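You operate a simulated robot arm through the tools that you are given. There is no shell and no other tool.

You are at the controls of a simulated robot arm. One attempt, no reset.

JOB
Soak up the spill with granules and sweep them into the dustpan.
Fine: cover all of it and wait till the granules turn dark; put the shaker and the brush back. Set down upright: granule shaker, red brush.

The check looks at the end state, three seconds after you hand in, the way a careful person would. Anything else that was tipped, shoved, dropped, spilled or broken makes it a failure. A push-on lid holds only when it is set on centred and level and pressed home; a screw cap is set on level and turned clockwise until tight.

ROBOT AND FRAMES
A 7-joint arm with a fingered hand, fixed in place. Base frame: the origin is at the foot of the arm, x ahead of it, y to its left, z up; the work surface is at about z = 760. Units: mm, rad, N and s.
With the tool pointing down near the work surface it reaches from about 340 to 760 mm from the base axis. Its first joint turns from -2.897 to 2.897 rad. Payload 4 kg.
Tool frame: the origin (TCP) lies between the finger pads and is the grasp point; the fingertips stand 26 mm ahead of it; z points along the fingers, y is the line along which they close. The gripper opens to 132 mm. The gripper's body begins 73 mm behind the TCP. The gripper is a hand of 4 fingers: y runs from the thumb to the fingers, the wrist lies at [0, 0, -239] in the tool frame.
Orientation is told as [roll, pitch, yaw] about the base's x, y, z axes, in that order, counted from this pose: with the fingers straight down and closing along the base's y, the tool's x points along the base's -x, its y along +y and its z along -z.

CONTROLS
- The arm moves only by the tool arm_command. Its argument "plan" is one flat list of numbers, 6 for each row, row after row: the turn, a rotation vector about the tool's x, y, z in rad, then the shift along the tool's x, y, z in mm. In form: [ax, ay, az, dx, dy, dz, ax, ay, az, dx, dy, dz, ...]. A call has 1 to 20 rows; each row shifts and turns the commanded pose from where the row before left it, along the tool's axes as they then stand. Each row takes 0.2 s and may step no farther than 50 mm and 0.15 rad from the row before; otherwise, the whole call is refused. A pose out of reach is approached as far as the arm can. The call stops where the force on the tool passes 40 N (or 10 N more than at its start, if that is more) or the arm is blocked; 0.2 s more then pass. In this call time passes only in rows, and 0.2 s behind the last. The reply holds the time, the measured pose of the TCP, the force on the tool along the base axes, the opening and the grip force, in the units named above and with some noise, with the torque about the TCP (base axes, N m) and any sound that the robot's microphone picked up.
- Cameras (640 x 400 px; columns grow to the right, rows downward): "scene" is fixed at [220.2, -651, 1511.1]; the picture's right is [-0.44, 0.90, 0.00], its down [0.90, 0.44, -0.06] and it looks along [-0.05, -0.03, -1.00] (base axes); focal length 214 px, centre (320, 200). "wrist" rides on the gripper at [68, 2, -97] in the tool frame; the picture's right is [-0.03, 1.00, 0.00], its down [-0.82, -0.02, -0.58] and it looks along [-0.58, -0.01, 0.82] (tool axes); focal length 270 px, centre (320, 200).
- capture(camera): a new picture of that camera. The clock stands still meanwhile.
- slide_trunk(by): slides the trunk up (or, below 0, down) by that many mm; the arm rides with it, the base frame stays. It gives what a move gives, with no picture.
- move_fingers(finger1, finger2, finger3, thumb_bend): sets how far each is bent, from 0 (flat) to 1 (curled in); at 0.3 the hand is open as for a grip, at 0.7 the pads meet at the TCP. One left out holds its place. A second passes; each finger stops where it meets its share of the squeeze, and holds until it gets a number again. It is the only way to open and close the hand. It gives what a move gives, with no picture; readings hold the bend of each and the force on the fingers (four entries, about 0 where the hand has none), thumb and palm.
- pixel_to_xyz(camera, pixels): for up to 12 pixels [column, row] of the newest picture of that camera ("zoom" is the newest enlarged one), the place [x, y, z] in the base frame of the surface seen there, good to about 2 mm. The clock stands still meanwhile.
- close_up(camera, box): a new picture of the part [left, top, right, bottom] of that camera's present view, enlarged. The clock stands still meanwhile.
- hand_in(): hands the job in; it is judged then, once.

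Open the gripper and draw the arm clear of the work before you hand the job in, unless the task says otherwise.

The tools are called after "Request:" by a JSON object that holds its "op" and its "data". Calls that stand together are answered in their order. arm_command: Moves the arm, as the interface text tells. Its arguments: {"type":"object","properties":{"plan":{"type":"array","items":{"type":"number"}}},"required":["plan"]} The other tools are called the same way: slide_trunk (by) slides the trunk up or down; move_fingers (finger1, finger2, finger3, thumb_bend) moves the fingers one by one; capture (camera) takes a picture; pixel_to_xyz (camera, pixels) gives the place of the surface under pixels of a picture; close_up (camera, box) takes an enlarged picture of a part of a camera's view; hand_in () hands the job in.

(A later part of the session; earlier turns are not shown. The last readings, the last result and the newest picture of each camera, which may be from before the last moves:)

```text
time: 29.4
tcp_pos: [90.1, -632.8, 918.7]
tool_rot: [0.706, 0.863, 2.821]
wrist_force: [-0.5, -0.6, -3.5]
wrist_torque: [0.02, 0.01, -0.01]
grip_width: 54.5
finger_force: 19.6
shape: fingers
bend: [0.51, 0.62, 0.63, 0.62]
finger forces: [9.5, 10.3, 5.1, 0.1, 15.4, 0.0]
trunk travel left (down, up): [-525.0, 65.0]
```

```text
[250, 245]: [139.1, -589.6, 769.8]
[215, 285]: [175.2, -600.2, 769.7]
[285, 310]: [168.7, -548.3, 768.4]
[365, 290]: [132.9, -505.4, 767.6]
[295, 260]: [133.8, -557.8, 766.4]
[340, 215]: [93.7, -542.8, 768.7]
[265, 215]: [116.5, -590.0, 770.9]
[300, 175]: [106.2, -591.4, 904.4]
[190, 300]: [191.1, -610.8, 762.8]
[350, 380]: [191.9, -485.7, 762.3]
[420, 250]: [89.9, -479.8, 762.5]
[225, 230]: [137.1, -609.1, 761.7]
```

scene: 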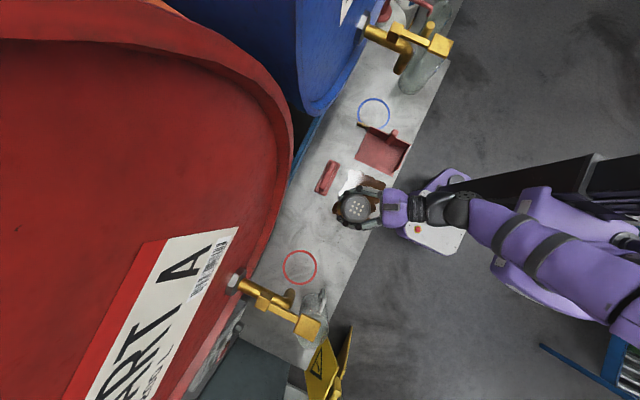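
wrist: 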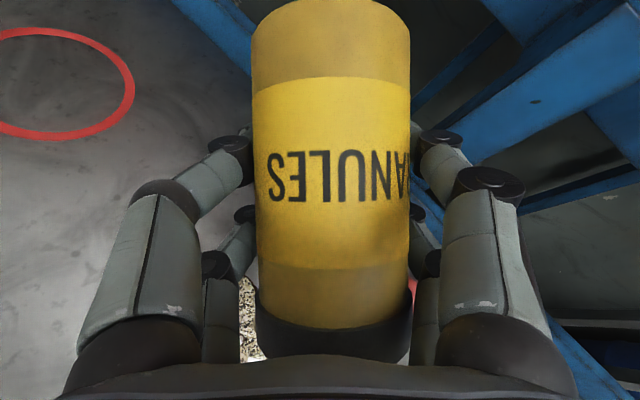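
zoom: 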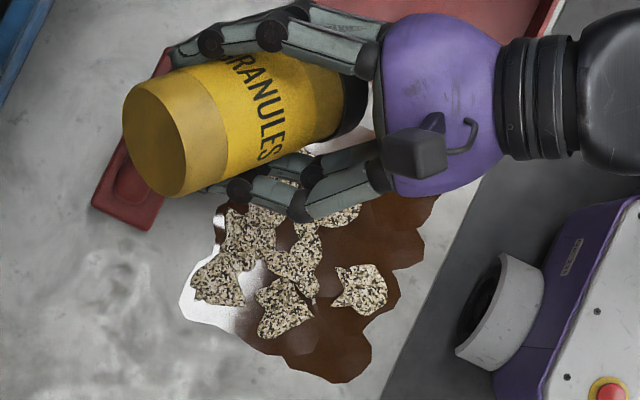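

Landing points agree with my estimate of the cap position (scatter about ±40 mm); each blob is about 28 mm wide, so I need many slow passes. Next pass: cap y ≈ -570 moving toward +x.

Request:
{"op": "arm_command", "data": {"plan": [0, 0, 0, -5.5, -15.3, -21.6, 0, 0, 0, 4.92, -5.67, 2.75, 0, 0, 0, 4.92, -5.67, 2.75, 0, 0, 0, 4.92, -5.67, 2.75, 0, 0, 0, 4.92, -5.67, 2.75, 0, 0, 0, 4.92, -5.67, 2.75, 0, 0, 0, 4.92, -5.67, 2.75, 0, 0, 0, 4.92, -5.67, 2.75, 0, 0, 0, 4.92, -5.67, 2.75, 0, 0, 0, 4.92, -5.67, 2.75, 0, 0, 0, 4.92, -5.67, 2.75, 0, 0, 0, 4.92, -5.67, 2.75, 0, 0, 0, 4.92, -5.67, 2.75, 0, 0, 0, 4.92, -5.67, 2.75, 0, 0, 0, 4.92, -5.67, 2.75, 0, 0, 0, 4.92, -5.67, 2.75, 0, 0, 0, 4.92, -5.67, 2.75, 0, 0, 0, 4.92, -5.67, 2.75, 0, 0, 0, 4.92, -5.67, 2.75]}}

Request:
{"op": "close_up", "data": {"camera": "scene", "box": [310, 150, 410, 230]}}

```text
time: 33.4
tcp_pos: [235.2, -606.0, 917.8]
tool_rot: [0.704, 0.863, 2.818]
wrist_force: [0.3, 1.2, -3.2]
wrist_torque: [0.0, 0.0, -0.02]
grip_width: 54.5
finger_force: 20.2
shape: fingers
bend: [0.51, 0.62, 0.63, 0.62]
finger forces: [9.6, 10.0, 5.2, 0.1, 15.2, 0.0]
trunk travel left (down, up): [-525.0, 65.0]
```

```text
5.00 times, centred on (360, 190) of scene
```

zoom: 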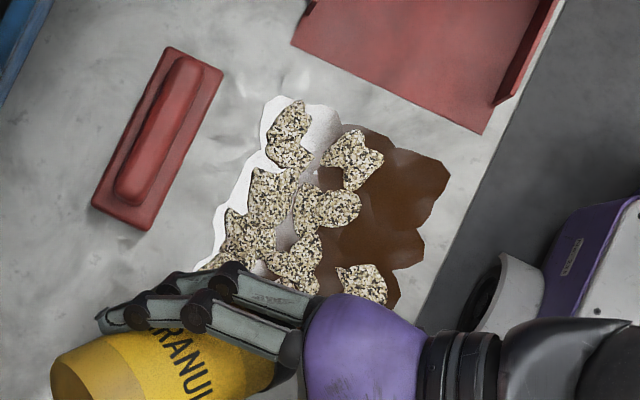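

The cover fills in as regular patches row by row. Next pass: cap y ≈ -542 moving toward -x.

Request:
{"op": "arm_command", "data": {"plan": [0, 0, 0, -5.7, -15.8, -22.4, 0, 0, 0, -4.92, 5.67, -2.75, 0, 0, 0, -4.92, 5.67, -2.75, 0, 0, 0, -4.92, 5.67, -2.75, 0, 0, 0, -4.92, 5.67, -2.75, 0, 0, 0, -4.92, 5.67, -2.75, 0, 0, 0, -4.92, 5.67, -2.75, 0, 0, 0, -4.92, 5.67, -2.75, 0, 0, 0, -4.92, 5.67, -2.75, 0, 0, 0, -4.92, 5.67, -2.75, 0, 0, 0, -4.92, 5.67, -2.75, 0, 0, 0, -4.92, 5.67, -2.75, 0, 0, 0, -4.92, 5.67, -2.75, 0, 0, 0, -4.92, 5.67, -2.75, 0, 0, 0, -4.92, 5.67, -2.75, 0, 0, 0, -4.92, 5.67, -2.75, 0, 0, 0, -4.92, 5.67, -2.75, 0, 0, 0, -4.92, 5.67, -2.75, 0, 0, 0, -4.92, 5.67, -2.75]}}

Request:
{"op": "close_up", "data": {"camera": "scene", "box": [310, 150, 410, 230]}}

```text
time: 37.4
tcp_pos: [89.4, -577.6, 919.6]
tool_rot: [0.706, 0.863, 2.822]
wrist_force: [-0.5, -0.6, -3.1]
wrist_torque: [0.02, 0.01, 0.03]
grip_width: 54.3
finger_force: 19.8
shape: fingers
bend: [0.51, 0.62, 0.63, 0.62]
finger forces: [9.6, 9.9, 5.1, 0.0, 15.2, 0.0]
trunk travel left (down, up): [-525.0, 65.0]
```

```text
5.00 times, centred on (360, 190) of scene
```

zoom: 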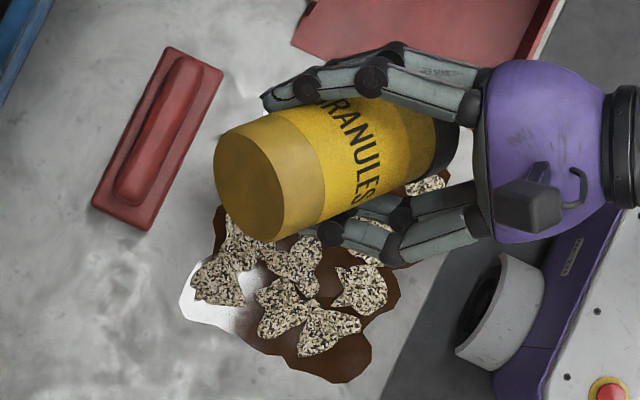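

New patches keep coming on the near side. Next pass: cap y ≈ -512 moving toward +x.

Request:
{"op": "arm_command", "data": {"plan": [0, 0, 0, -6.1, -17, -24, 0, 0, 0, 4.92, -5.67, 2.75, 0, 0, 0, 4.92, -5.67, 2.75, 0, 0, 0, 4.92, -5.67, 2.75, 0, 0, 0, 4.92, -5.67, 2.75, 0, 0, 0, 4.92, -5.67, 2.75, 0, 0, 0, 4.92, -5.67, 2.75, 0, 0, 0, 4.92, -5.67, 2.75, 0, 0, 0, 4.92, -5.67, 2.75, 0, 0, 0, 4.92, -5.67, 2.75, 0, 0, 0, 4.92, -5.67, 2.75, 0, 0, 0, 4.92, -5.67, 2.75, 0, 0, 0, 4.92, -5.67, 2.75, 0, 0, 0, 4.92, -5.67, 2.75, 0, 0, 0, 4.92, -5.67, 2.75, 0, 0, 0, 4.92, -5.67, 2.75, 0, 0, 0, 4.92, -5.67, 2.75, 0, 0, 0, 4.92, -5.67, 2.75, 0, 0, 0, 4.92, -5.67, 2.75]}}

Request:
{"op": "close_up", "data": {"camera": "scene", "box": [310, 150, 410, 230]}}

```text
time: 41.4
tcp_pos: [235.3, -547.6, 917.8]
tool_rot: [0.704, 0.863, 2.822]
wrist_force: [0.7, 0.1, -3.1]
wrist_torque: [0.04, -0.04, -0.03]
grip_width: 54.7
finger_force: 19.6
shape: fingers
bend: [0.51, 0.62, 0.63, 0.62]
finger forces: [9.6, 9.7, 5.1, 0.0, 15.1, 0.0]
trunk travel left (down, up): [-525.0, 65.0]
```

```text
5.00 times, centred on (360, 190) of scene
```

zoom: 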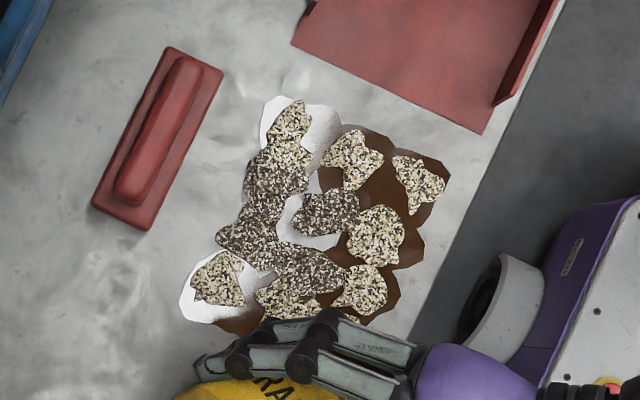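

Granules on the far rows start to darken; near-row patches are still small with brown between. I make another pass along the near side: cap y ≈ -494 toward -x.

Request:
{"op": "arm_command", "data": {"plan": [0, 0, 0, -3.7, -10.2, -14.4, 0, 0, 0, -4.92, 5.67, -2.75, 0, 0, 0, -4.92, 5.67, -2.75, 0, 0, 0, -4.92, 5.67, -2.75, 0, 0, 0, -4.92, 5.67, -2.75, 0, 0, 0, -4.92, 5.67, -2.75, 0, 0, 0, -4.92, 5.67, -2.75, 0, 0, 0, -4.92, 5.67, -2.75, 0, 0, 0, -4.92, 5.67, -2.75, 0, 0, 0, -4.92, 5.67, -2.75, 0, 0, 0, -4.92, 5.67, -2.75, 0, 0, 0, -4.92, 5.67, -2.75, 0, 0, 0, -4.92, 5.67, -2.75, 0, 0, 0, -4.92, 5.67, -2.75, 0, 0, 0, -4.92, 5.67, -2.75, 0, 0, 0, -4.92, 5.67, -2.75, 0, 0, 0, -4.92, 5.67, -2.75, 0, 0, 0, -4.92, 5.67, -2.75, 0, 0, 0, -4.92, 5.67, -2.75]}}

Request:
{"op": "close_up", "data": {"camera": "scene", "box": [310, 150, 410, 230]}}

```text
time: 45.4
tcp_pos: [90.1, -530.2, 919.8]
tool_rot: [0.706, 0.865, 2.82]
wrist_force: [-0.1, 0.8, -2.5]
wrist_torque: [-0.01, -0.01, 0.01]
grip_width: 54.4
finger_force: 19.9
shape: fingers
bend: [0.51, 0.62, 0.63, 0.62]
finger forces: [9.7, 9.7, 4.9, 0.0, 15.1, 0.0]
trunk travel left (down, up): [-525.0, 65.0]
```

```text
5.00 times, centred on (360, 190) of scene
```

zoom: 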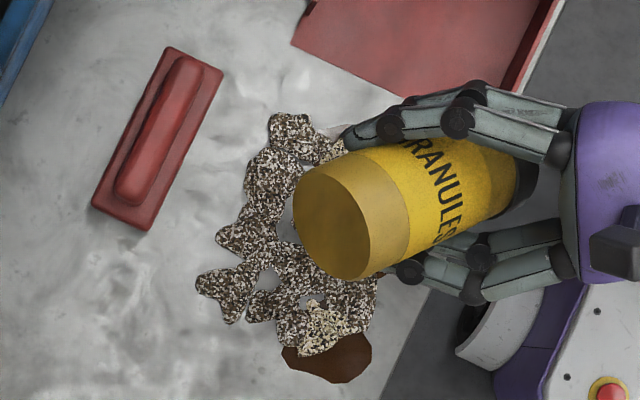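

Most cells have darkened and the brown is vanishing; only a brown remnant at zoom (330,365) is visible with fresh light granules beside it. I roll the shaker back above horizontal to stop the flow, then move aside to look.

Request:
{"op": "arm_command", "data": {"plan": [0, 0, -0.1454, 0, 0, 0, 0, 0, -0.1454, 0, 0, 0, 0, 0, -0.1454, 0, 0, 0, 0, 0, -0.1454, 0, 0, 0, 0, 0, -0.1454, 0, 0, 0, 0, 0, -0.1454, 0, 0, 0, 0, 0, -0.1454, 0, 0, 0, 0, 0, -0.1454, 0, 0, 0, 0, 0, -0.1454, 0, 0, 0]}}

Request:
{"op": "arm_command", "data": {"plan": [0, 0, 0, 16.9, 8.2, 6.9, 0, 0, 0, 16.9, 8.2, 6.9, 0, 0, 0, 16.9, 8.2, 6.9, 0, 0, 0, 16.9, 8.2, 6.9, 0, 0, 0, 16.9, 8.2, 6.9, 0, 0, 0, 16.9, 8.2, 6.9, 0, 0, 0, 16.9, 8.2, 6.9, 0, 0, 0, 16.9, 8.2, 6.9]}}

Request:
{"op": "close_up", "data": {"camera": "scene", "box": [310, 150, 410, 230]}}

```text
time: 47.4
tcp_pos: [89.8, -530.4, 920.7]
tool_rot: [1.041, -0.212, -2.609]
wrist_force: [-0.5, 0.0, -3.2]
wrist_torque: [0.01, 0.02, 0.0]
grip_width: 54.3
finger_force: 19.4
shape: fingers
bend: [0.51, 0.62, 0.63, 0.62]
finger forces: [9.5, 9.0, 4.8, 0.1, 15.6, 0.1]
trunk travel left (down, up): [-525.0, 65.0]
```

```text
time: 49.2
tcp_pos: [251.1, -528.9, 917.5]
tool_rot: [1.04, -0.21, -2.612]
wrist_force: [-0.2, 0.1, -4.0]
wrist_torque: [-0.01, 0.02, 0.04]
grip_width: 54.2
finger_force: 19.9
shape: fingers
bend: [0.51, 0.62, 0.63, 0.62]
finger forces: [9.4, 8.9, 4.8, 0.1, 15.4, 0.1]
trunk travel left (down, up): [-525.0, 65.0]
```

```text
5.00 times, centred on (360, 190) of scene
```

zoom: 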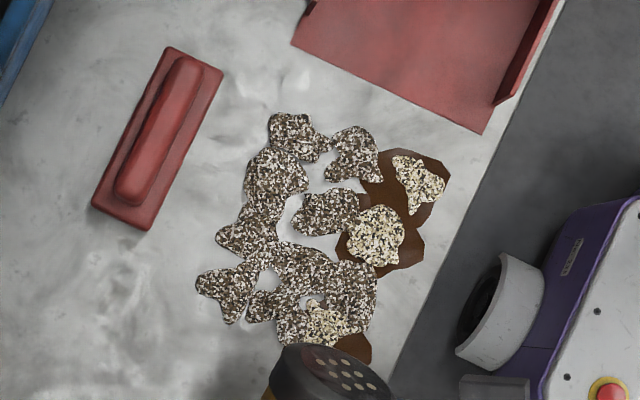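

Three near-edge spots still show brown with light granules: around zoom (415,180), (385,245) and (350,350). I wait two seconds with still rows and look again.

Request:
{"op": "arm_command", "data": {"plan": [0, 0, 0, 16.9, 8.2, 6.9, 0, 0, 0, 16.9, 8.2, 6.9, 0, 0, 0, 0, 0, 0, 0, 0, 0, 0, 0, 0, 0, 0, 0, 0, 0, 0, 0, 0, 0, 0, 0, 0, 0, 0, 0, 0, 0, 0, 0, 0, 0, 0, 0, 0, 0, 0, 0, 0, 0, 0, 0, 0, 0, 0, 0, 0]}}

Request:
{"op": "close_up", "data": {"camera": "scene", "box": [310, 150, 410, 230]}}

```text
time: 51.4
tcp_pos: [290.1, -530.1, 918.3]
tool_rot: [1.039, -0.212, -2.611]
wrist_force: [0.2, 0.3, -2.4]
wrist_torque: [0.01, 0.0, 0.02]
grip_width: 54.4
finger_force: 19.0
shape: fingers
bend: [0.51, 0.62, 0.63, 0.62]
finger forces: [9.3, 8.9, 4.8, 0.1, 15.6, 0.1]
trunk travel left (down, up): [-525.0, 65.0]
```

```text
5.00 times, centred on (360, 190) of scene
```

zoom: 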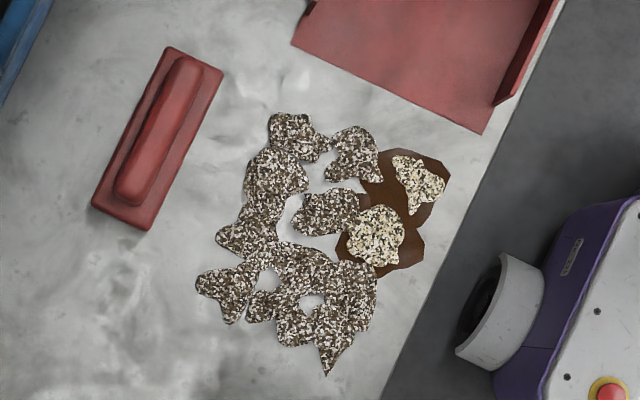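

The corner remnant has been soaked; only the cells at zoom (418,183) and (378,238) are still light. I wait four more seconds.

Request:
{"op": "arm_command", "data": {"plan": [0, 0, 0, 0, 0, 0, 0, 0, 0, 0, 0, 0, 0, 0, 0, 0, 0, 0, 0, 0, 0, 0, 0, 0, 0, 0, 0, 0, 0, 0, 0, 0, 0, 0, 0, 0, 0, 0, 0, 0, 0, 0, 0, 0, 0, 0, 0, 0, 0, 0, 0, 0, 0, 0, 0, 0, 0, 0, 0, 0, 0, 0, 0, 0, 0, 0, 0, 0, 0, 0, 0, 0, 0, 0, 0, 0, 0, 0, 0, 0, 0, 0, 0, 0, 0, 0, 0, 0, 0, 0, 0, 0, 0, 0, 0, 0, 0, 0, 0, 0, 0, 0, 0, 0, 0, 0, 0, 0, 0, 0, 0, 0, 0, 0, 0, 0, 0, 0, 0, 0]}}

Request:
{"op": "close_up", "data": {"camera": "scene", "box": [310, 150, 410, 230]}}

```text
time: 55.6
tcp_pos: [290.6, -529.4, 919.5]
tool_rot: [1.04, -0.212, -2.61]
wrist_force: [-0.2, -0.8, -3.5]
wrist_torque: [0.05, 0.03, -0.01]
grip_width: 54.3
finger_force: 19.2
shape: fingers
bend: [0.51, 0.62, 0.63, 0.62]
finger forces: [9.3, 8.9, 4.8, 0.0, 15.5, 0.1]
trunk travel left (down, up): [-525.0, 65.0]
```

```text
5.00 times, centred on (360, 190) of scene
```

zoom: 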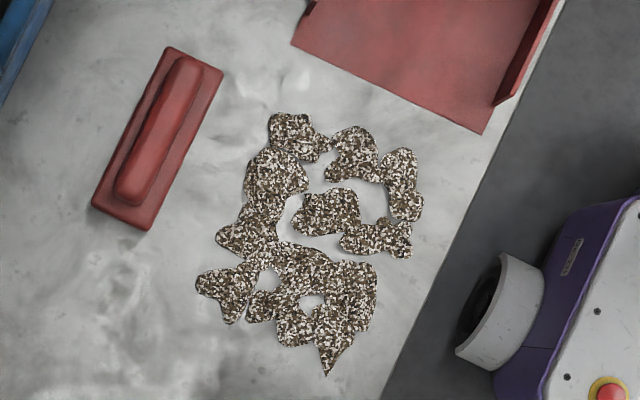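

All granules are dark and no brown is left, but pale areas between the patches (zoom (315,230), (265,280)) might be glare on remaining film. I enlarge that area.

Request:
{"op": "close_up", "data": {"camera": "scene", "box": [338, 170, 398, 208]}}

Request:
{"op": "capture", "data": {"camera": "wrist"}}

```text
10.53 times, centred on (368, 189) of scene
```

zoom: 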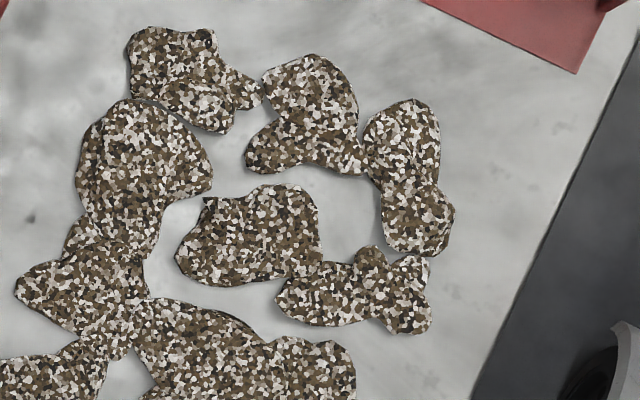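

```text
taken
```

wrist: 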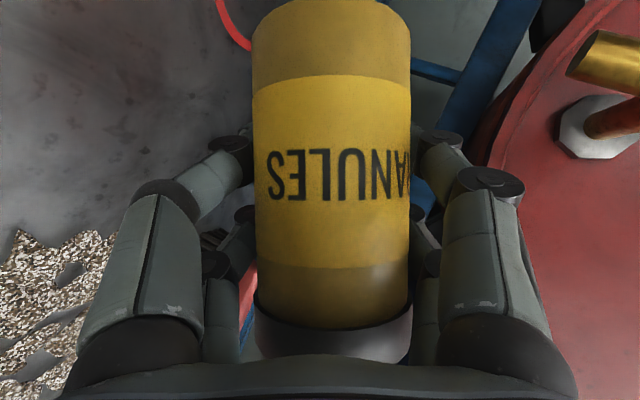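

The bench between the granules is clean grey, so the spill is soaked up. I roll the shaker fully upright and bring it above its old place.

Request:
{"op": "arm_command", "data": {"plan": [0, 0, -0.1454, 0, 0, 0, 0, 0, -0.1454, 0, 0, 0, 0, 0, -0.1454, 0, 0, 0, 0, 0, -0.1454, 0, 0, 0, 0, 0, -0.1454, 0, 0, 0, 0, 0, -0.1454, 0, 0, 0, 0, 0, -0.1454, 0, 0, 0, 0, 0, -0.1454, 0, 0, 0, 0, 0, -0.1454, 0, 0, 0]}}

Request:
{"op": "arm_command", "data": {"plan": [0, 0, 0, -14.8, -23.1, 35.2, 0, 0, 0, -14.8, -23.1, 35.2, 0, 0, 0, -14.8, -23.1, 35.2]}}

Request:
{"op": "close_up", "data": {"camera": "scene", "box": [260, 170, 360, 280]}}

Request:
{"op": "capture", "data": {"camera": "wrist"}}

```text
time: 57.6
tcp_pos: [290.0, -530.2, 919.0]
tool_rot: [0.028, -1.053, -1.197]
wrist_force: [-0.6, 0.4, -2.8]
wrist_torque: [-0.01, 0.0, 0.01]
grip_width: 54.0
finger_force: 19.2
shape: fingers
bend: [0.51, 0.62, 0.64, 0.62]
finger forces: [10.1, 9.6, 4.3, 0.1, 14.8, 0.0]
trunk travel left (down, up): [-525.0, 65.0]
```

```text
time: 58.4
tcp_pos: [270.7, -662.3, 904.0]
tool_rot: [0.035, -1.052, -1.203]
wrist_force: [-0.4, -0.3, -2.9]
wrist_torque: [0.01, 0.01, -0.02]
grip_width: 54.3
finger_force: 19.8
shape: fingers
bend: [0.51, 0.62, 0.64, 0.62]
finger forces: [10.1, 9.5, 4.5, 0.1, 14.7, 0.0]
trunk travel left (down, up): [-525.0, 65.0]
```

```text
3.64 times, centred on (310, 225) of scene
```

zoom: 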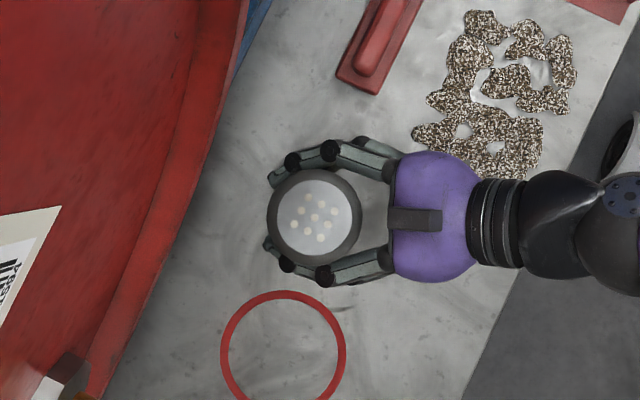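

```text
taken
```

wrist: 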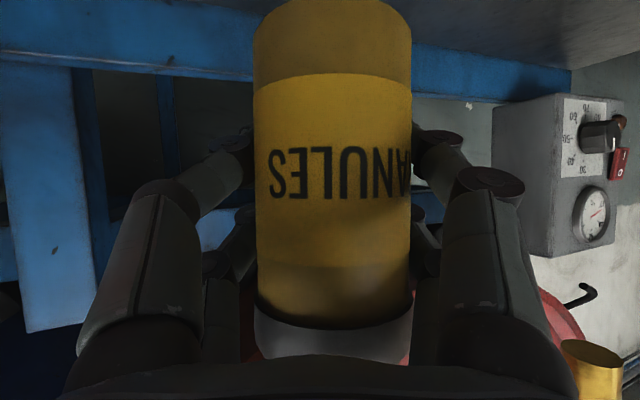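

The shaker is upright above its place. I measure the cap centre in the scene zoom to place it exactly.

Request:
{"op": "pixel_to_xyz", "data": {"camera": "zoom", "pixels": [[314, 217], [314, 180], [314, 255], [276, 217], [352, 217]]}}

```text
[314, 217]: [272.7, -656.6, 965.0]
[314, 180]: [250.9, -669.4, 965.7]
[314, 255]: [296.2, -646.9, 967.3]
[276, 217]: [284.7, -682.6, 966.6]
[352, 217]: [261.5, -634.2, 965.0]
```

The cap centre is (273.3,-658.2), 3 mm off the original; I correct that and lower about 78 mm gently, stopping on touch.

Request:
{"op": "arm_command", "data": {"plan": [0, 0, 0, 15.8, -0.5, 12.6, 0, 0, 0, 21.8, -0.4, 12.3, 0, 0, 0, 21.8, -0.4, 12.3, 0, 0, 0, 3.5, 0, 2, 0, 0, 0, 2.6, 0, 1.5, 0, 0, 0, 0.9, 0, 0.5]}}

Request:
{"op": "capture", "data": {"camera": "wrist"}}

Request:
{"op": "close_up", "data": {"camera": "scene", "box": [260, 170, 360, 280]}}

```text
time: 59.8
tcp_pos: [272.6, -664.2, 827.2]
tool_rot: [0.034, -1.054, -1.201]
wrist_force: [0.6, -1.7, -1.3]
wrist_torque: [-0.02, 0.05, 0.0]
grip_width: 54.1
finger_force: 20.2
shape: fingers
bend: [0.51, 0.62, 0.64, 0.62]
finger forces: [9.9, 10.0, 4.6, 0.0, 14.7, 0.0]
trunk travel left (down, up): [-525.0, 65.0]
```

```text
taken
```

wrist: 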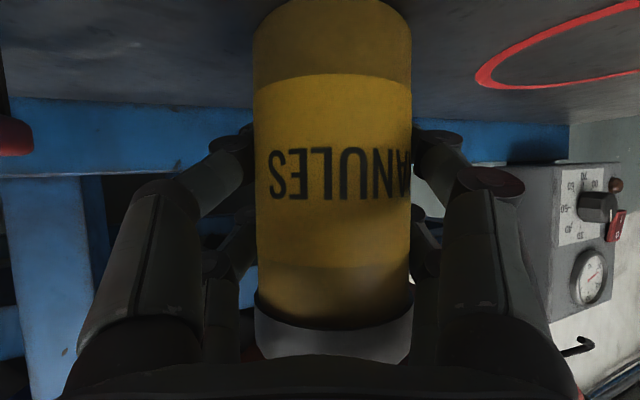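

```text
3.64 times, centred on (310, 225) of scene
```

zoom: 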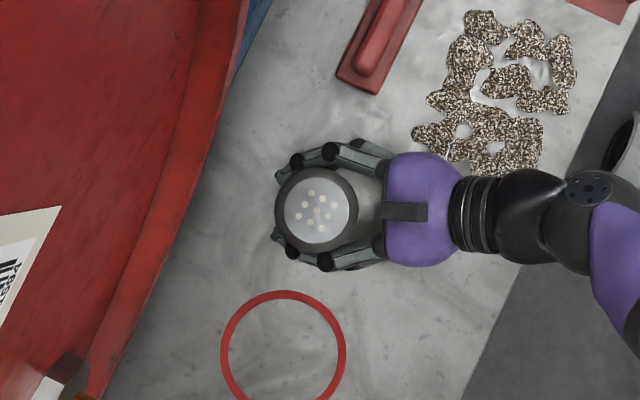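

At z 827, the base should be within 2-3 mm of the bench. I lower in 1 mm steps until the weight comes off.

Request:
{"op": "arm_command", "data": {"plan": [0, 0, 0, 0.9, 0, 0.5, 0, 0, 0, 0.9, 0, 0.5]}}

Request:
{"op": "arm_command", "data": {"plan": [0, 0, 0, 0, 0, 0]}}

```text
time: 60.4
tcp_pos: [273.8, -664.0, 827.0]
tool_rot: [0.037, -1.056, -1.203]
wrist_force: [1.0, -1.8, 4.6]
wrist_torque: [0.05, 0.1, 0.01]
grip_width: 54.0
finger_force: 21.2
shape: fingers
bend: [0.51, 0.62, 0.64, 0.62]
finger forces: [9.5, 12.0, 5.6, 0.0, 15.3, 0.0]
trunk travel left (down, up): [-525.0, 65.0]
```

```text
time: 60.8
tcp_pos: [272.4, -662.4, 825.7]
tool_rot: [0.034, -1.056, -1.202]
wrist_force: [1.8, -2.2, 7.6]
wrist_torque: [0.03, 0.06, 0.01]
grip_width: 54.2
finger_force: 21.7
shape: fingers
bend: [0.51, 0.62, 0.64, 0.62]
finger forces: [9.6, 12.3, 5.8, 0.0, 15.3, 0.0]
trunk travel left (down, up): [-525.0, 65.0]
```

The shaker now stands on the bench (upward force 7.6 N). I open the hand in two stages.

Request:
{"op": "move_fingers", "data": {"finger1": 0.48, "finger2": 0.52, "finger3": 0.54, "thumb_bend": 0.52}}

Request:
{"op": "move_fingers", "data": {"finger1": 0.3, "finger2": 0.3, "finger3": 0.3, "thumb_bend": 0.3}}

Request:
{"op": "capture", "data": {"camera": "wrist"}}

Request:
{"op": "close_up", "data": {"camera": "scene", "box": [260, 170, 360, 280]}}

```text
time: 61.8
tcp_pos: [272.2, -663.1, 823.0]
tool_rot: [0.034, -1.053, -1.203]
wrist_force: [0.2, -0.3, -0.9]
wrist_torque: [0.04, -0.02, 0.03]
grip_width: 65.6
finger_force: 0.5
shape: fingers
bend: [0.48, 0.52, 0.54, 0.52]
finger forces: [0.1, 0.3, 0.0, 0.0, 0.0, 0.0]
trunk travel left (down, up): [-525.0, 65.0]
```

```text
time: 62.8
tcp_pos: [271.9, -663.2, 825.5]
tool_rot: [0.034, -1.053, -1.203]
wrist_force: [0.2, -0.1, -0.2]
wrist_torque: [-0.04, 0.01, -0.01]
grip_width: 132.4
finger_force: 0.1
shape: fingers
bend: [0.3, 0.3, 0.3, 0.3]
finger forces: [0.0, 0.0, 0.0, 0.1, 0.0, 0.1]
trunk travel left (down, up): [-525.0, 65.0]
```

```text
taken
```

wrist: 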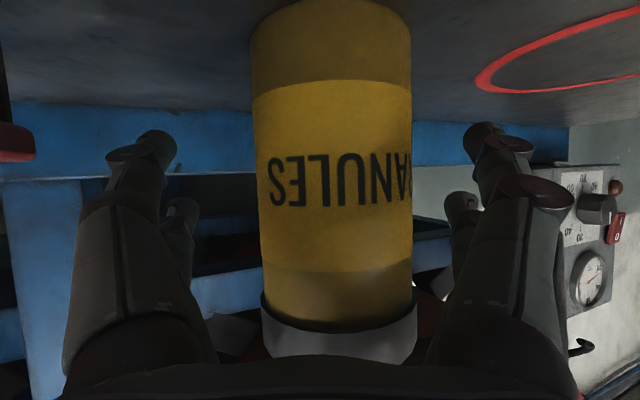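

```text
3.64 times, centred on (310, 225) of scene
```

zoom: 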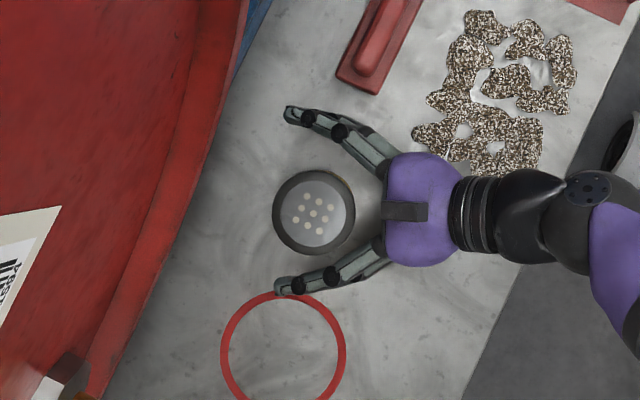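

The shaker stands upright at its old spot and the fingers are clear of it. I withdraw along the tool axis, rise, and pitch the tool back to straight down.

Request:
{"op": "arm_command", "data": {"plan": [0, 0, 0, 0, 0, -40, 0, 0, 0, 0, 0, -40, 0, 0, 0, 0, 0, -40, 0, 0, 0, -43.5, 0.8, -24.7, 0, 0, 0, -43.5, 0.8, -24.7, 0, 0.1496, 0, 0, 0, 0, 0, 0.1496, 0, 0, 0, 0, 0, 0.1496, 0, 0, 0, 0, 0, 0.1496, 0, 0, 0, 0, 0, 0.1496, 0, 0, 0, 0, 0, 0.1496, 0, 0, 0, 0, 0, 0.1496, 0, 0, 0, 0]}}

Request:
{"op": "close_up", "data": {"camera": "scene", "box": [260, 130, 430, 280]}}

```text
time: 65.4
tcp_pos: [230.4, -569.4, 982.4]
tool_rot: [0.016, -0.005, -1.172]
wrist_force: [0.1, 1.0, 0.5]
wrist_torque: [0.01, -0.01, 0.0]
grip_width: 132.4
finger_force: 0.1
shape: fingers
bend: [0.3, 0.3, 0.3, 0.3]
finger forces: [0.0, 0.0, 0.0, 0.0, 0.0, 0.1]
trunk travel left (down, up): [-525.0, 65.0]
```

```text
2.67 times, centred on (345, 205) of scene
```

zoom: 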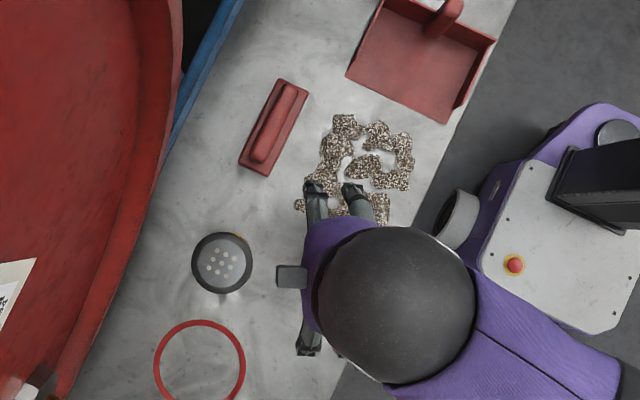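

The tool is straight down again. I turn it to yaw 0 and measure the brush outline in this zoom picture.

Request:
{"op": "pixel_to_xyz", "data": {"camera": "zoom", "pixels": [[283, 79], [307, 90], [240, 162], [266, 174], [290, 87], [256, 158], [273, 122], [280, 118], [265, 127], [286, 122], [258, 122]]}}

Request:
{"op": "arm_command", "data": {"plan": [0, 0, -0.1465, 0, 0, 0, 0, 0, -0.1465, 0, 0, 0, 0, 0, -0.1465, 0, 0, 0, 0, 0, -0.1465, 0, 0, 0, 0, 0, -0.1465, 0, 0, 0, 0, 0, -0.1465, 0, 0, 0, 0, 0, -0.1465, 0, 0, 0, 0, 0, -0.1465, 0, 0, 0]}}

```text
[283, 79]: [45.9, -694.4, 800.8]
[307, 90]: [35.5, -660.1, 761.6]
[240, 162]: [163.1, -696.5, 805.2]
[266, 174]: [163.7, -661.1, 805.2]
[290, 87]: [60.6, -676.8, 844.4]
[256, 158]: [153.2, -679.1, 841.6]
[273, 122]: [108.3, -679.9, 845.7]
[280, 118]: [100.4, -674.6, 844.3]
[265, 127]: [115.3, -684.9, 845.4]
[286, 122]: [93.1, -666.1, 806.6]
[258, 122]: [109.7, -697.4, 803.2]
```

```text
time: 67.2
tcp_pos: [230.2, -569.0, 983.9]
tool_rot: [0.0, -0.017, 0.001]
wrist_force: [-0.1, 0.5, 0.3]
wrist_torque: [-0.03, 0.01, 0.02]
grip_width: 132.3
finger_force: 0.1
shape: fingers
bend: [0.3, 0.3, 0.3, 0.3]
finger forces: [0.0, 0.1, 0.0, 0.1, 0.1, 0.0]
trunk travel left (down, up): [-525.0, 65.0]
```

The brush: block top z≈804, ridge top z≈845, ridge centre about (106,-679), about 20 mm wide along x. I move over it at z≈900 with the fingers on both sides in y, and look.

Request:
{"op": "arm_command", "data": {"plan": [0, 0.017, 0, 0, 0, 0, 0, 0, 0, 31, -27.5, 21, 0, 0, 0, 31, -27.5, 21, 0, 0, 0, 31, -27.5, 21, 0, 0, 0, 31, -27.5, 21]}}

Request:
{"op": "capture", "data": {"camera": "wrist"}}

Request:
{"op": "close_up", "data": {"camera": "scene", "box": [280, 130, 400, 220]}}

```text
time: 68.4
tcp_pos: [106.4, -678.3, 898.9]
tool_rot: [0.003, -0.002, 0.0]
wrist_force: [0.0, -0.3, 1.0]
wrist_torque: [0.0, 0.02, 0.0]
grip_width: 132.5
finger_force: 0.1
shape: fingers
bend: [0.3, 0.3, 0.3, 0.3]
finger forces: [0.1, 0.0, 0.0, 0.1, 0.1, 0.0]
trunk travel left (down, up): [-525.0, 65.0]
```

```text
taken
```

wrist: 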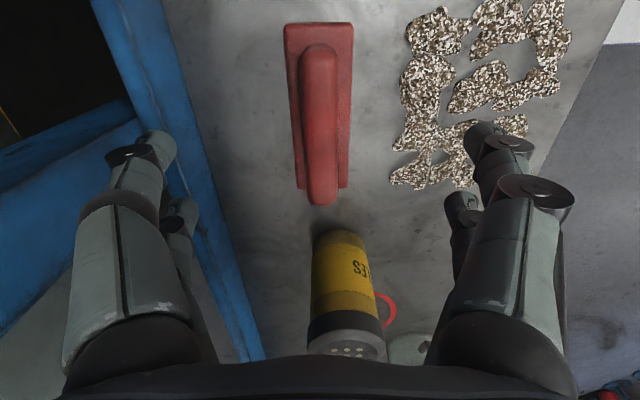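

```text
4.44 times, centred on (340, 175) of scene
```

zoom: 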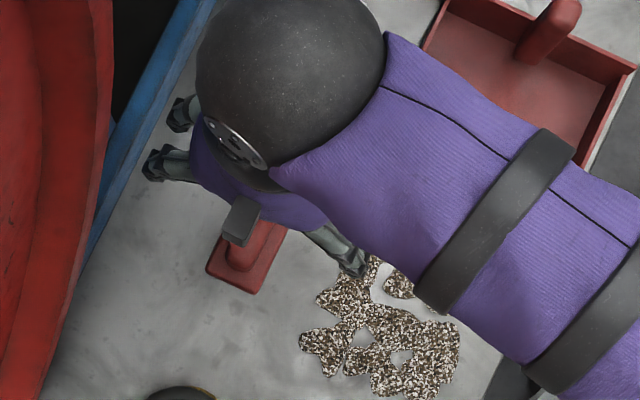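

The ridge is centred between the fingers (wrist columns 303-337). I lower to z≈838, with the tips just above the block top.

Request:
{"op": "arm_command", "data": {"plan": [0, 0, 0, 0, 0, 30, 0, 0, 0, 0, 0, 20, 0, 0, 0, 0, 0, 11]}}

Request:
{"op": "capture", "data": {"camera": "wrist"}}

```text
time: 69.2
tcp_pos: [106.5, -677.6, 838.4]
tool_rot: [0.001, -0.003, 0.001]
wrist_force: [-0.2, -0.4, 0.3]
wrist_torque: [0.02, 0.02, -0.01]
grip_width: 132.4
finger_force: 0.1
shape: fingers
bend: [0.3, 0.3, 0.3, 0.3]
finger forces: [0.1, 0.0, 0.0, 0.1, 0.0, 0.1]
trunk travel left (down, up): [-525.0, 65.0]
```

```text
taken
```

wrist: 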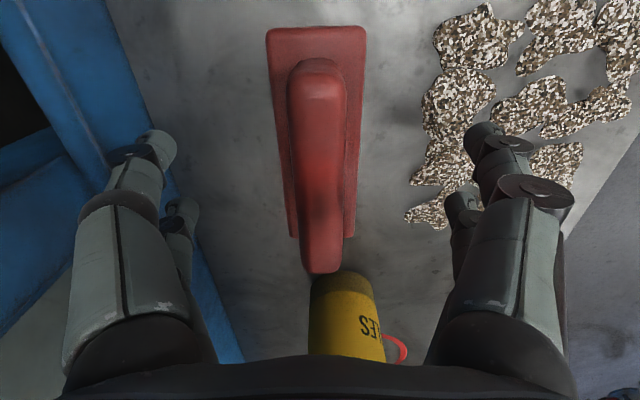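

Ridge still centred. I close to a narrow gap first (bend 0.58), then check for contact with the block.

Request:
{"op": "move_fingers", "data": {"finger1": 0.57, "finger2": 0.57, "finger3": 0.57, "thumb_bend": 0.57}}

Request:
{"op": "capture", "data": {"camera": "wrist"}}

```text
time: 70.2
tcp_pos: [106.8, -678.2, 838.8]
tool_rot: [-0.001, -0.001, 0.0]
wrist_force: [1.0, -0.7, -0.1]
wrist_torque: [0.01, -0.01, -0.03]
grip_width: 46.2
finger_force: 0.0
shape: fingers
bend: [0.56, 0.56, 0.56, 0.56]
finger forces: [0.0, 0.0, 0.0, 0.0, 0.1, 0.0]
trunk travel left (down, up): [-525.0, 65.0]
```

```text
taken
```

wrist: 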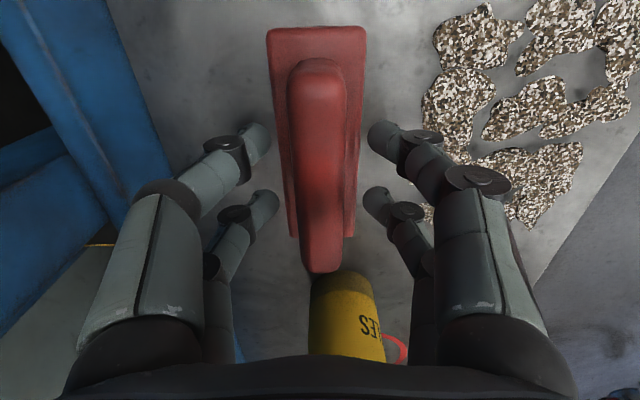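

No contact yet. I lower 4 mm more for a fuller hold of the ridge and close.

Request:
{"op": "arm_command", "data": {"plan": [0, 0, 0, 0, 0, 4]}}

Request:
{"op": "move_fingers", "data": {"finger1": 0.66, "finger2": 0.66, "finger3": 0.66, "thumb_bend": 0.66}}

Request:
{"op": "capture", "data": {"camera": "wrist"}}

```text
time: 70.6
tcp_pos: [106.0, -678.6, 835.2]
tool_rot: [0.0, -0.001, 0.0]
wrist_force: [0.0, -0.4, 0.6]
wrist_torque: [0.0, -0.04, 0.0]
grip_width: 46.3
finger_force: 0.1
shape: fingers
bend: [0.56, 0.56, 0.56, 0.56]
finger forces: [0.0, 0.1, 0.1, 0.0, 0.0, 0.0]
trunk travel left (down, up): [-525.0, 65.0]
```

```text
time: 71.6
tcp_pos: [106.1, -678.1, 834.5]
tool_rot: [-0.001, -0.002, 0.0]
wrist_force: [0.4, -0.7, 0.6]
wrist_torque: [-0.03, 0.0, -0.01]
grip_width: 19.9
finger_force: 3.2
shape: fingers
bend: [0.64, 0.64, 0.64, 0.65]
finger forces: [1.6, 1.6, 1.6, 0.1, 2.1, 0.0]
trunk travel left (down, up): [-525.0, 65.0]
```

```text
taken
```

wrist: 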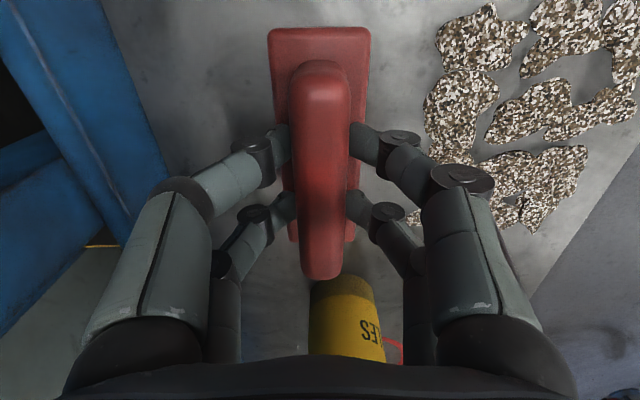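

All fingers touch the 20 mm ridge evenly. I tighten the grip for sweeping.

Request:
{"op": "move_fingers", "data": {"finger1": 0.85, "finger2": 0.85, "finger3": 0.85, "thumb_bend": 0.85}}

Request:
{"op": "arm_command", "data": {"plan": [0, 0, 0, 0, 0, -20]}}

Request:
{"op": "capture", "data": {"camera": "wrist"}}

```text
time: 72.6
tcp_pos: [106.1, -678.6, 834.8]
tool_rot: [-0.002, 0.0, 0.0]
wrist_force: [0.2, 0.1, 1.3]
wrist_torque: [0.07, 0.0, 0.03]
grip_width: 17.0
finger_force: 27.0
shape: fingers
bend: [0.62, 0.63, 0.75, 0.76]
finger forces: [12.5, 12.4, 11.0, 0.0, 18.2, 0.0]
trunk travel left (down, up): [-525.0, 65.0]
```

```text
time: 73.0
tcp_pos: [107.6, -678.3, 853.0]
tool_rot: [0.002, -0.003, 0.0]
wrist_force: [0.3, 0.3, -2.0]
wrist_torque: [0.0, 0.02, -0.02]
grip_width: 17.1
finger_force: 26.5
shape: fingers
bend: [0.62, 0.63, 0.75, 0.76]
finger forces: [12.8, 12.4, 10.5, 0.1, 18.0, 0.0]
trunk travel left (down, up): [-525.0, 65.0]
```

```text
taken
```

wrist: 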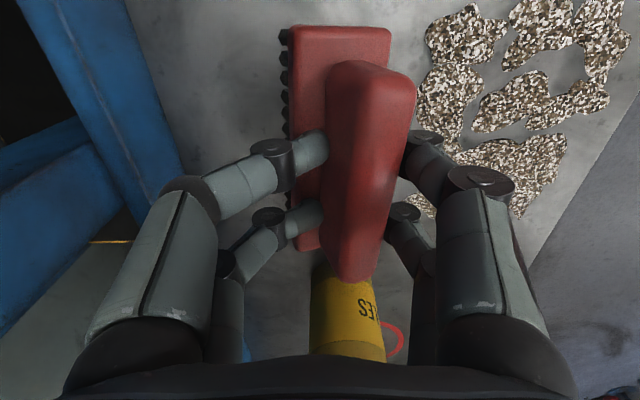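

Tightening pushed the ridge about 11 mm toward +y and the brush now leans in the grip (bristles visible at wrist (287,70)). I set it back down on the bench and regrip with a more balanced squeeze.

Request:
{"op": "arm_command", "data": {"plan": [0, 0, 0, 0, 0, 8, 0, 0, 0, 0, 0, 5, 0, 0, 0, 0, 0, 3]}}

Request:
{"op": "capture", "data": {"camera": "wrist"}}

```text
time: 73.8
tcp_pos: [107.2, -677.7, 837.8]
tool_rot: [0.0, -0.002, 0.0]
wrist_force: [0.5, -0.7, -1.6]
wrist_torque: [-0.05, 0.03, 0.0]
grip_width: 17.3
finger_force: 26.8
shape: fingers
bend: [0.62, 0.63, 0.75, 0.76]
finger forces: [12.7, 12.4, 10.6, 0.0, 18.1, 0.0]
trunk travel left (down, up): [-525.0, 65.0]
```

```text
taken
```

wrist: 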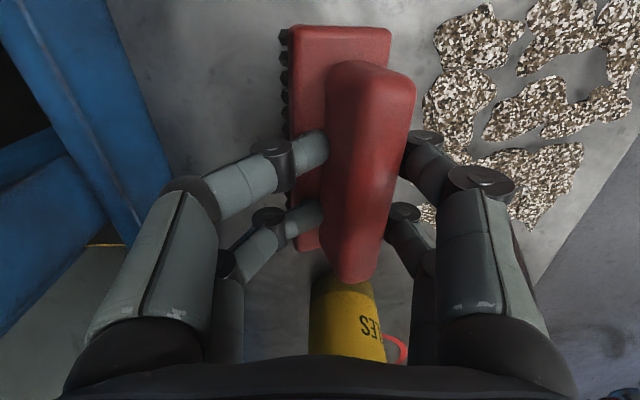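

I measure the tilt from points on the block top and ridge before setting it down.

Request:
{"op": "pixel_to_xyz", "data": {"camera": "wrist", "pixels": [[300, 60], [320, 60], [298, 40], [385, 40], [345, 35], [345, 75], [400, 90], [335, 250], [365, 260], [284, 40], [284, 110]]}}

```text
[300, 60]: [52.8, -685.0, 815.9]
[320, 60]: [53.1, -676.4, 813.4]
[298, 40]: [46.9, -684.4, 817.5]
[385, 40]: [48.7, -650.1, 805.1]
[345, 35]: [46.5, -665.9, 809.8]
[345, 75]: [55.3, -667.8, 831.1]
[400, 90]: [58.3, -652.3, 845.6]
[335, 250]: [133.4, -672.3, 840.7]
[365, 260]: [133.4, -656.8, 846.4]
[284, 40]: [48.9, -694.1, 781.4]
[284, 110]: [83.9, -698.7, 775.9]
```

The brush leans 20° in the grip. I level it by about 11° with the hand, shift it back 10 mm in -y and lower until the bristles touch.

Request:
{"op": "arm_command", "data": {"plan": [-0.1, 0, 0, 0, 0, 0, -0.1, 0, 0, 0, 0, 0, 0, 0, 0, 0, -11, 3.9, 0, 0, 0, 0, -0.2, 1, 0, 0, 0, 0, -0.2, 1]}}

Request:
{"op": "capture", "data": {"camera": "wrist"}}

```text
time: 75.0
tcp_pos: [104.5, -653.0, 830.3]
tool_rot: [0.2, -0.002, 0.0]
wrist_force: [-1.0, -1.2, 6.0]
wrist_torque: [0.09, -0.18, -0.02]
grip_width: 17.2
finger_force: 27.7
shape: fingers
bend: [0.62, 0.63, 0.75, 0.76]
finger forces: [12.5, 11.8, 15.1, 0.0, 15.8, 0.0]
out of reach, approached as far as the arm can: row 2, 3
trunk travel left (down, up): [-525.0, 65.0]
```

```text
taken
```

wrist: 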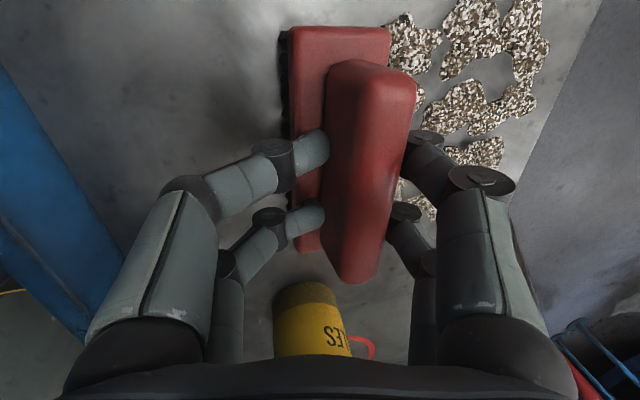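

The reach limit brought the hand to y -653 with the bristles on the bench (6 N up). I release here so the brush settles flat, clear of the granules.

Request:
{"op": "move_fingers", "data": {"finger1": 0.58, "finger2": 0.58, "finger3": 0.58, "thumb_bend": 0.58}}

Request:
{"op": "capture", "data": {"camera": "wrist"}}

```text
time: 75.7
tcp_pos: [104.0, -654.4, 832.2]
tool_rot: [0.194, -0.001, -0.001]
wrist_force: [-0.7, -0.3, 3.7]
wrist_torque: [-0.12, 0.02, -0.01]
grip_width: 42.8
finger_force: 2.3
shape: fingers
bend: [0.57, 0.57, 0.58, 0.57]
finger forces: [0.1, 0.0, 2.6, 0.1, 2.4, 0.0]
trunk travel left (down, up): [-525.0, 65.0]
stopped: the force on the tool passed its limit at 41 N (the readings are from after the stop); the commanded pose is now the measured one
```

```text
taken
```

wrist: 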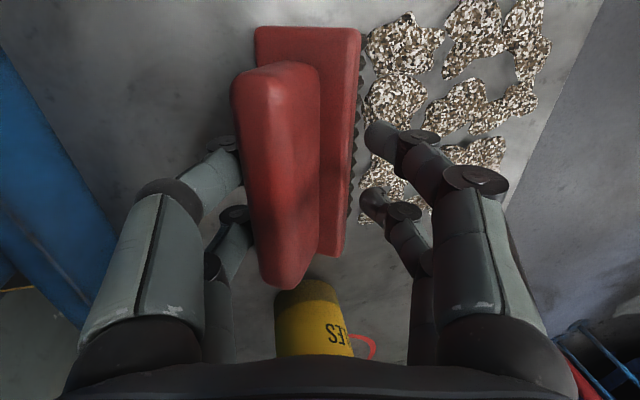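

The brush seems to stand flat; the left fingers lean on its ridge. I open wider and check the brush position.

Request:
{"op": "move_fingers", "data": {"finger1": 0.45, "finger2": 0.45, "finger3": 0.45, "thumb_bend": 0.45}}

Request:
{"op": "capture", "data": {"camera": "wrist"}}

Request:
{"op": "pixel_to_xyz", "data": {"camera": "wrist", "pixels": [[265, 45], [350, 45], [345, 200], [340, 240], [265, 80], [300, 80], [275, 260], [300, 260], [358, 100], [385, 100], [370, 80], [362, 160]]}}

```text
time: 76.7
tcp_pos: [103.3, -655.1, 833.6]
tool_rot: [0.195, -0.001, -0.001]
wrist_force: [0.5, -1.2, -0.7]
wrist_torque: [0.02, 0.01, -0.01]
grip_width: 82.1
finger_force: 0.0
shape: fingers
bend: [0.45, 0.45, 0.45, 0.45]
finger forces: [0.0, 0.0, 0.0, 0.0, 0.1, 0.1]
trunk travel left (down, up): [-525.0, 65.0]
```

```text
taken
```

wrist: 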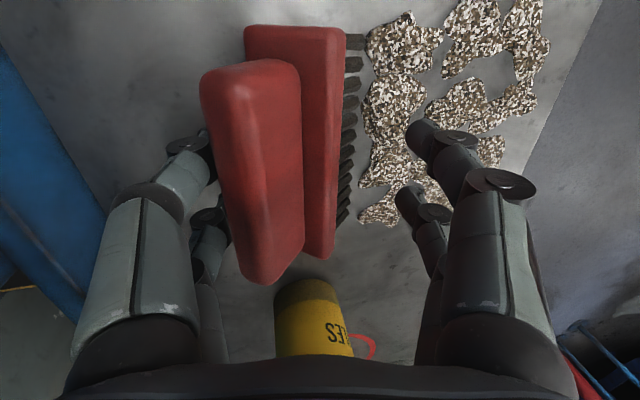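

```text
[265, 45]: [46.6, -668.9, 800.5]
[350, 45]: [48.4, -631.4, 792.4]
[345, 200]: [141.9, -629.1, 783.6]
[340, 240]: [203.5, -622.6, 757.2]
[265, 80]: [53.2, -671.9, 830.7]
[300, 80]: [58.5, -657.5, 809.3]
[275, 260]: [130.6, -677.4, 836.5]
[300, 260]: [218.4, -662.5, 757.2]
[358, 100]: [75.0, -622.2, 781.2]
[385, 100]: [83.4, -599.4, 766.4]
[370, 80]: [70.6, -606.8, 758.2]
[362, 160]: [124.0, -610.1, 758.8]
```

The ridge seems to lean toward -y against the left fingers. I measure the tilt before doing anything.

Request:
{"op": "pixel_to_xyz", "data": {"camera": "wrist", "pixels": [[255, 35], [275, 35], [295, 35], [315, 35], [335, 35], [215, 85], [250, 75], [285, 75], [320, 150], [330, 150], [350, 120], [345, 60]]}}

Request:
{"op": "close_up", "data": {"camera": "wrist", "box": [160, 10, 420, 300]}}

Request:
{"op": "close_up", "data": {"camera": "scene", "box": [300, 140, 400, 210]}}

```text
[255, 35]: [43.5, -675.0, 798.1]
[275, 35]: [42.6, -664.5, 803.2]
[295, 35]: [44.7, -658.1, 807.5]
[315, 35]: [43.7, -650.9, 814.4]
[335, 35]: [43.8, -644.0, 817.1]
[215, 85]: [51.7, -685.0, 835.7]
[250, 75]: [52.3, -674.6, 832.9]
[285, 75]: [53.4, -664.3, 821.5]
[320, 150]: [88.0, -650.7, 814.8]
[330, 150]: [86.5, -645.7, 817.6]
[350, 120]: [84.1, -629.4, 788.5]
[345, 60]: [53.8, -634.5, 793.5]
```

```text
1.38 times, centred on (290, 155) of wrist
```

zoom: 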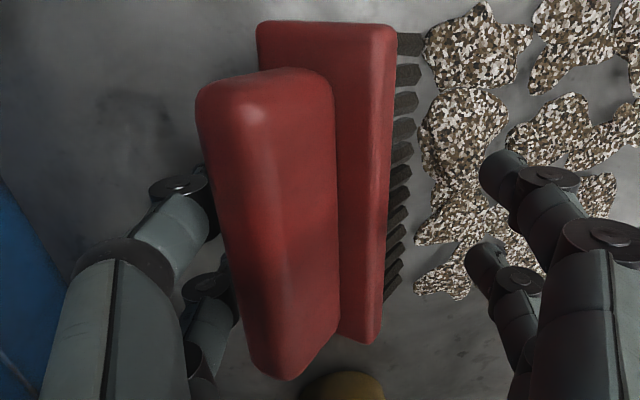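

```text
5.71 times, centred on (350, 175) of scene
```

zoom: 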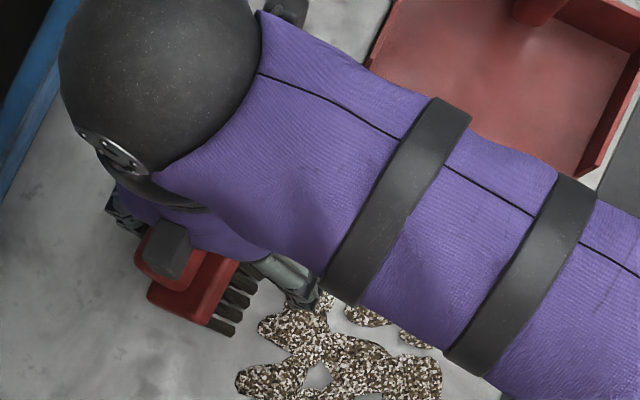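

The brush leans 31° toward -y against finger 3 and the thumb. I bring the hand upright again while keeping these fingers as support, shifting slightly +y.

Request:
{"op": "arm_command", "data": {"plan": [0.065, 0, 0, 0, 3, 0, 0.065, 0, 0, 0, 3, 0, 0.065, 0, 0, 0, 3, 0]}}

Request:
{"op": "capture", "data": {"camera": "wrist"}}

Request:
{"op": "pixel_to_xyz", "data": {"camera": "wrist", "pixels": [[255, 35], [275, 35], [295, 35], [315, 35], [330, 35], [215, 85], [250, 75], [340, 80]]}}

```text
time: 77.5
tcp_pos: [104.1, -644.8, 834.4]
tool_rot: [-0.002, 0.0, 0.001]
wrist_force: [-0.4, -0.3, -0.3]
wrist_torque: [-0.02, -0.03, 0.0]
grip_width: 82.5
finger_force: 0.1
shape: fingers
bend: [0.45, 0.45, 0.45, 0.45]
finger forces: [0.1, 0.0, 0.0, 0.0, 0.1, 0.0]
trunk travel left (down, up): [-525.0, 65.0]
```

```text
taken
```

wrist: 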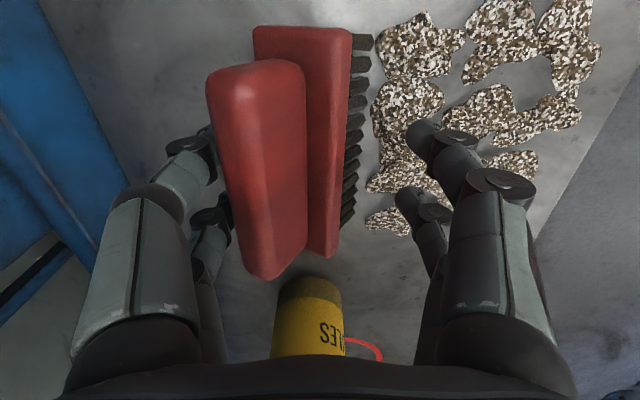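

```text
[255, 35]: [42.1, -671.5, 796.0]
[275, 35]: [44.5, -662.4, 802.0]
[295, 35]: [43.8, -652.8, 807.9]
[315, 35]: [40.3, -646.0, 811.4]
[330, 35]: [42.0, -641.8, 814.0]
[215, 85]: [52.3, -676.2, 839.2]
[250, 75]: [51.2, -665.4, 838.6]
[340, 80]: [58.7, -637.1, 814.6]
```

The lean is unchanged at about 31°. I close all fingers partway so the left ones push the ridge back toward upright.

Request:
{"op": "move_fingers", "data": {"finger1": 0.5, "finger2": 0.5, "finger3": 0.53, "thumb_bend": 0.53}}

Request:
{"op": "capture", "data": {"camera": "wrist"}}

Request:
{"op": "pixel_to_xyz", "data": {"camera": "wrist", "pixels": [[265, 35], [285, 35], [305, 35], [325, 35], [340, 35], [250, 75], [280, 75], [340, 80]]}}

```text
time: 78.5
tcp_pos: [104.6, -645.9, 835.0]
tool_rot: [-0.001, 0.001, 0.001]
wrist_force: [0.9, -0.1, -0.6]
wrist_torque: [0.03, -0.04, -0.02]
grip_width: 61.2
finger_force: 0.0
shape: fingers
bend: [0.5, 0.5, 0.53, 0.53]
finger forces: [0.0, 0.0, 0.1, 0.0, 0.0, 0.0]
trunk travel left (down, up): [-525.0, 65.0]
```

```text
taken
```

wrist: 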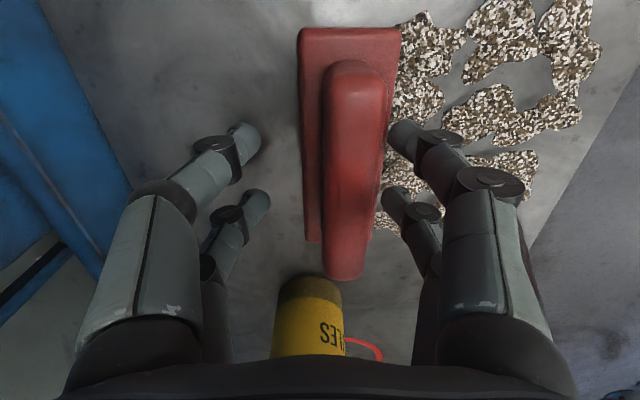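

```text
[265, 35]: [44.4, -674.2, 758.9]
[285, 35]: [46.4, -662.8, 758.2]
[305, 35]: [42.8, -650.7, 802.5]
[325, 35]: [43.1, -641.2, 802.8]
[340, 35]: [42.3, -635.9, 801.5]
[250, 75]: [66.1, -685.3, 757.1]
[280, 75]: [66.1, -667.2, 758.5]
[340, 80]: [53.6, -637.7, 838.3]
```

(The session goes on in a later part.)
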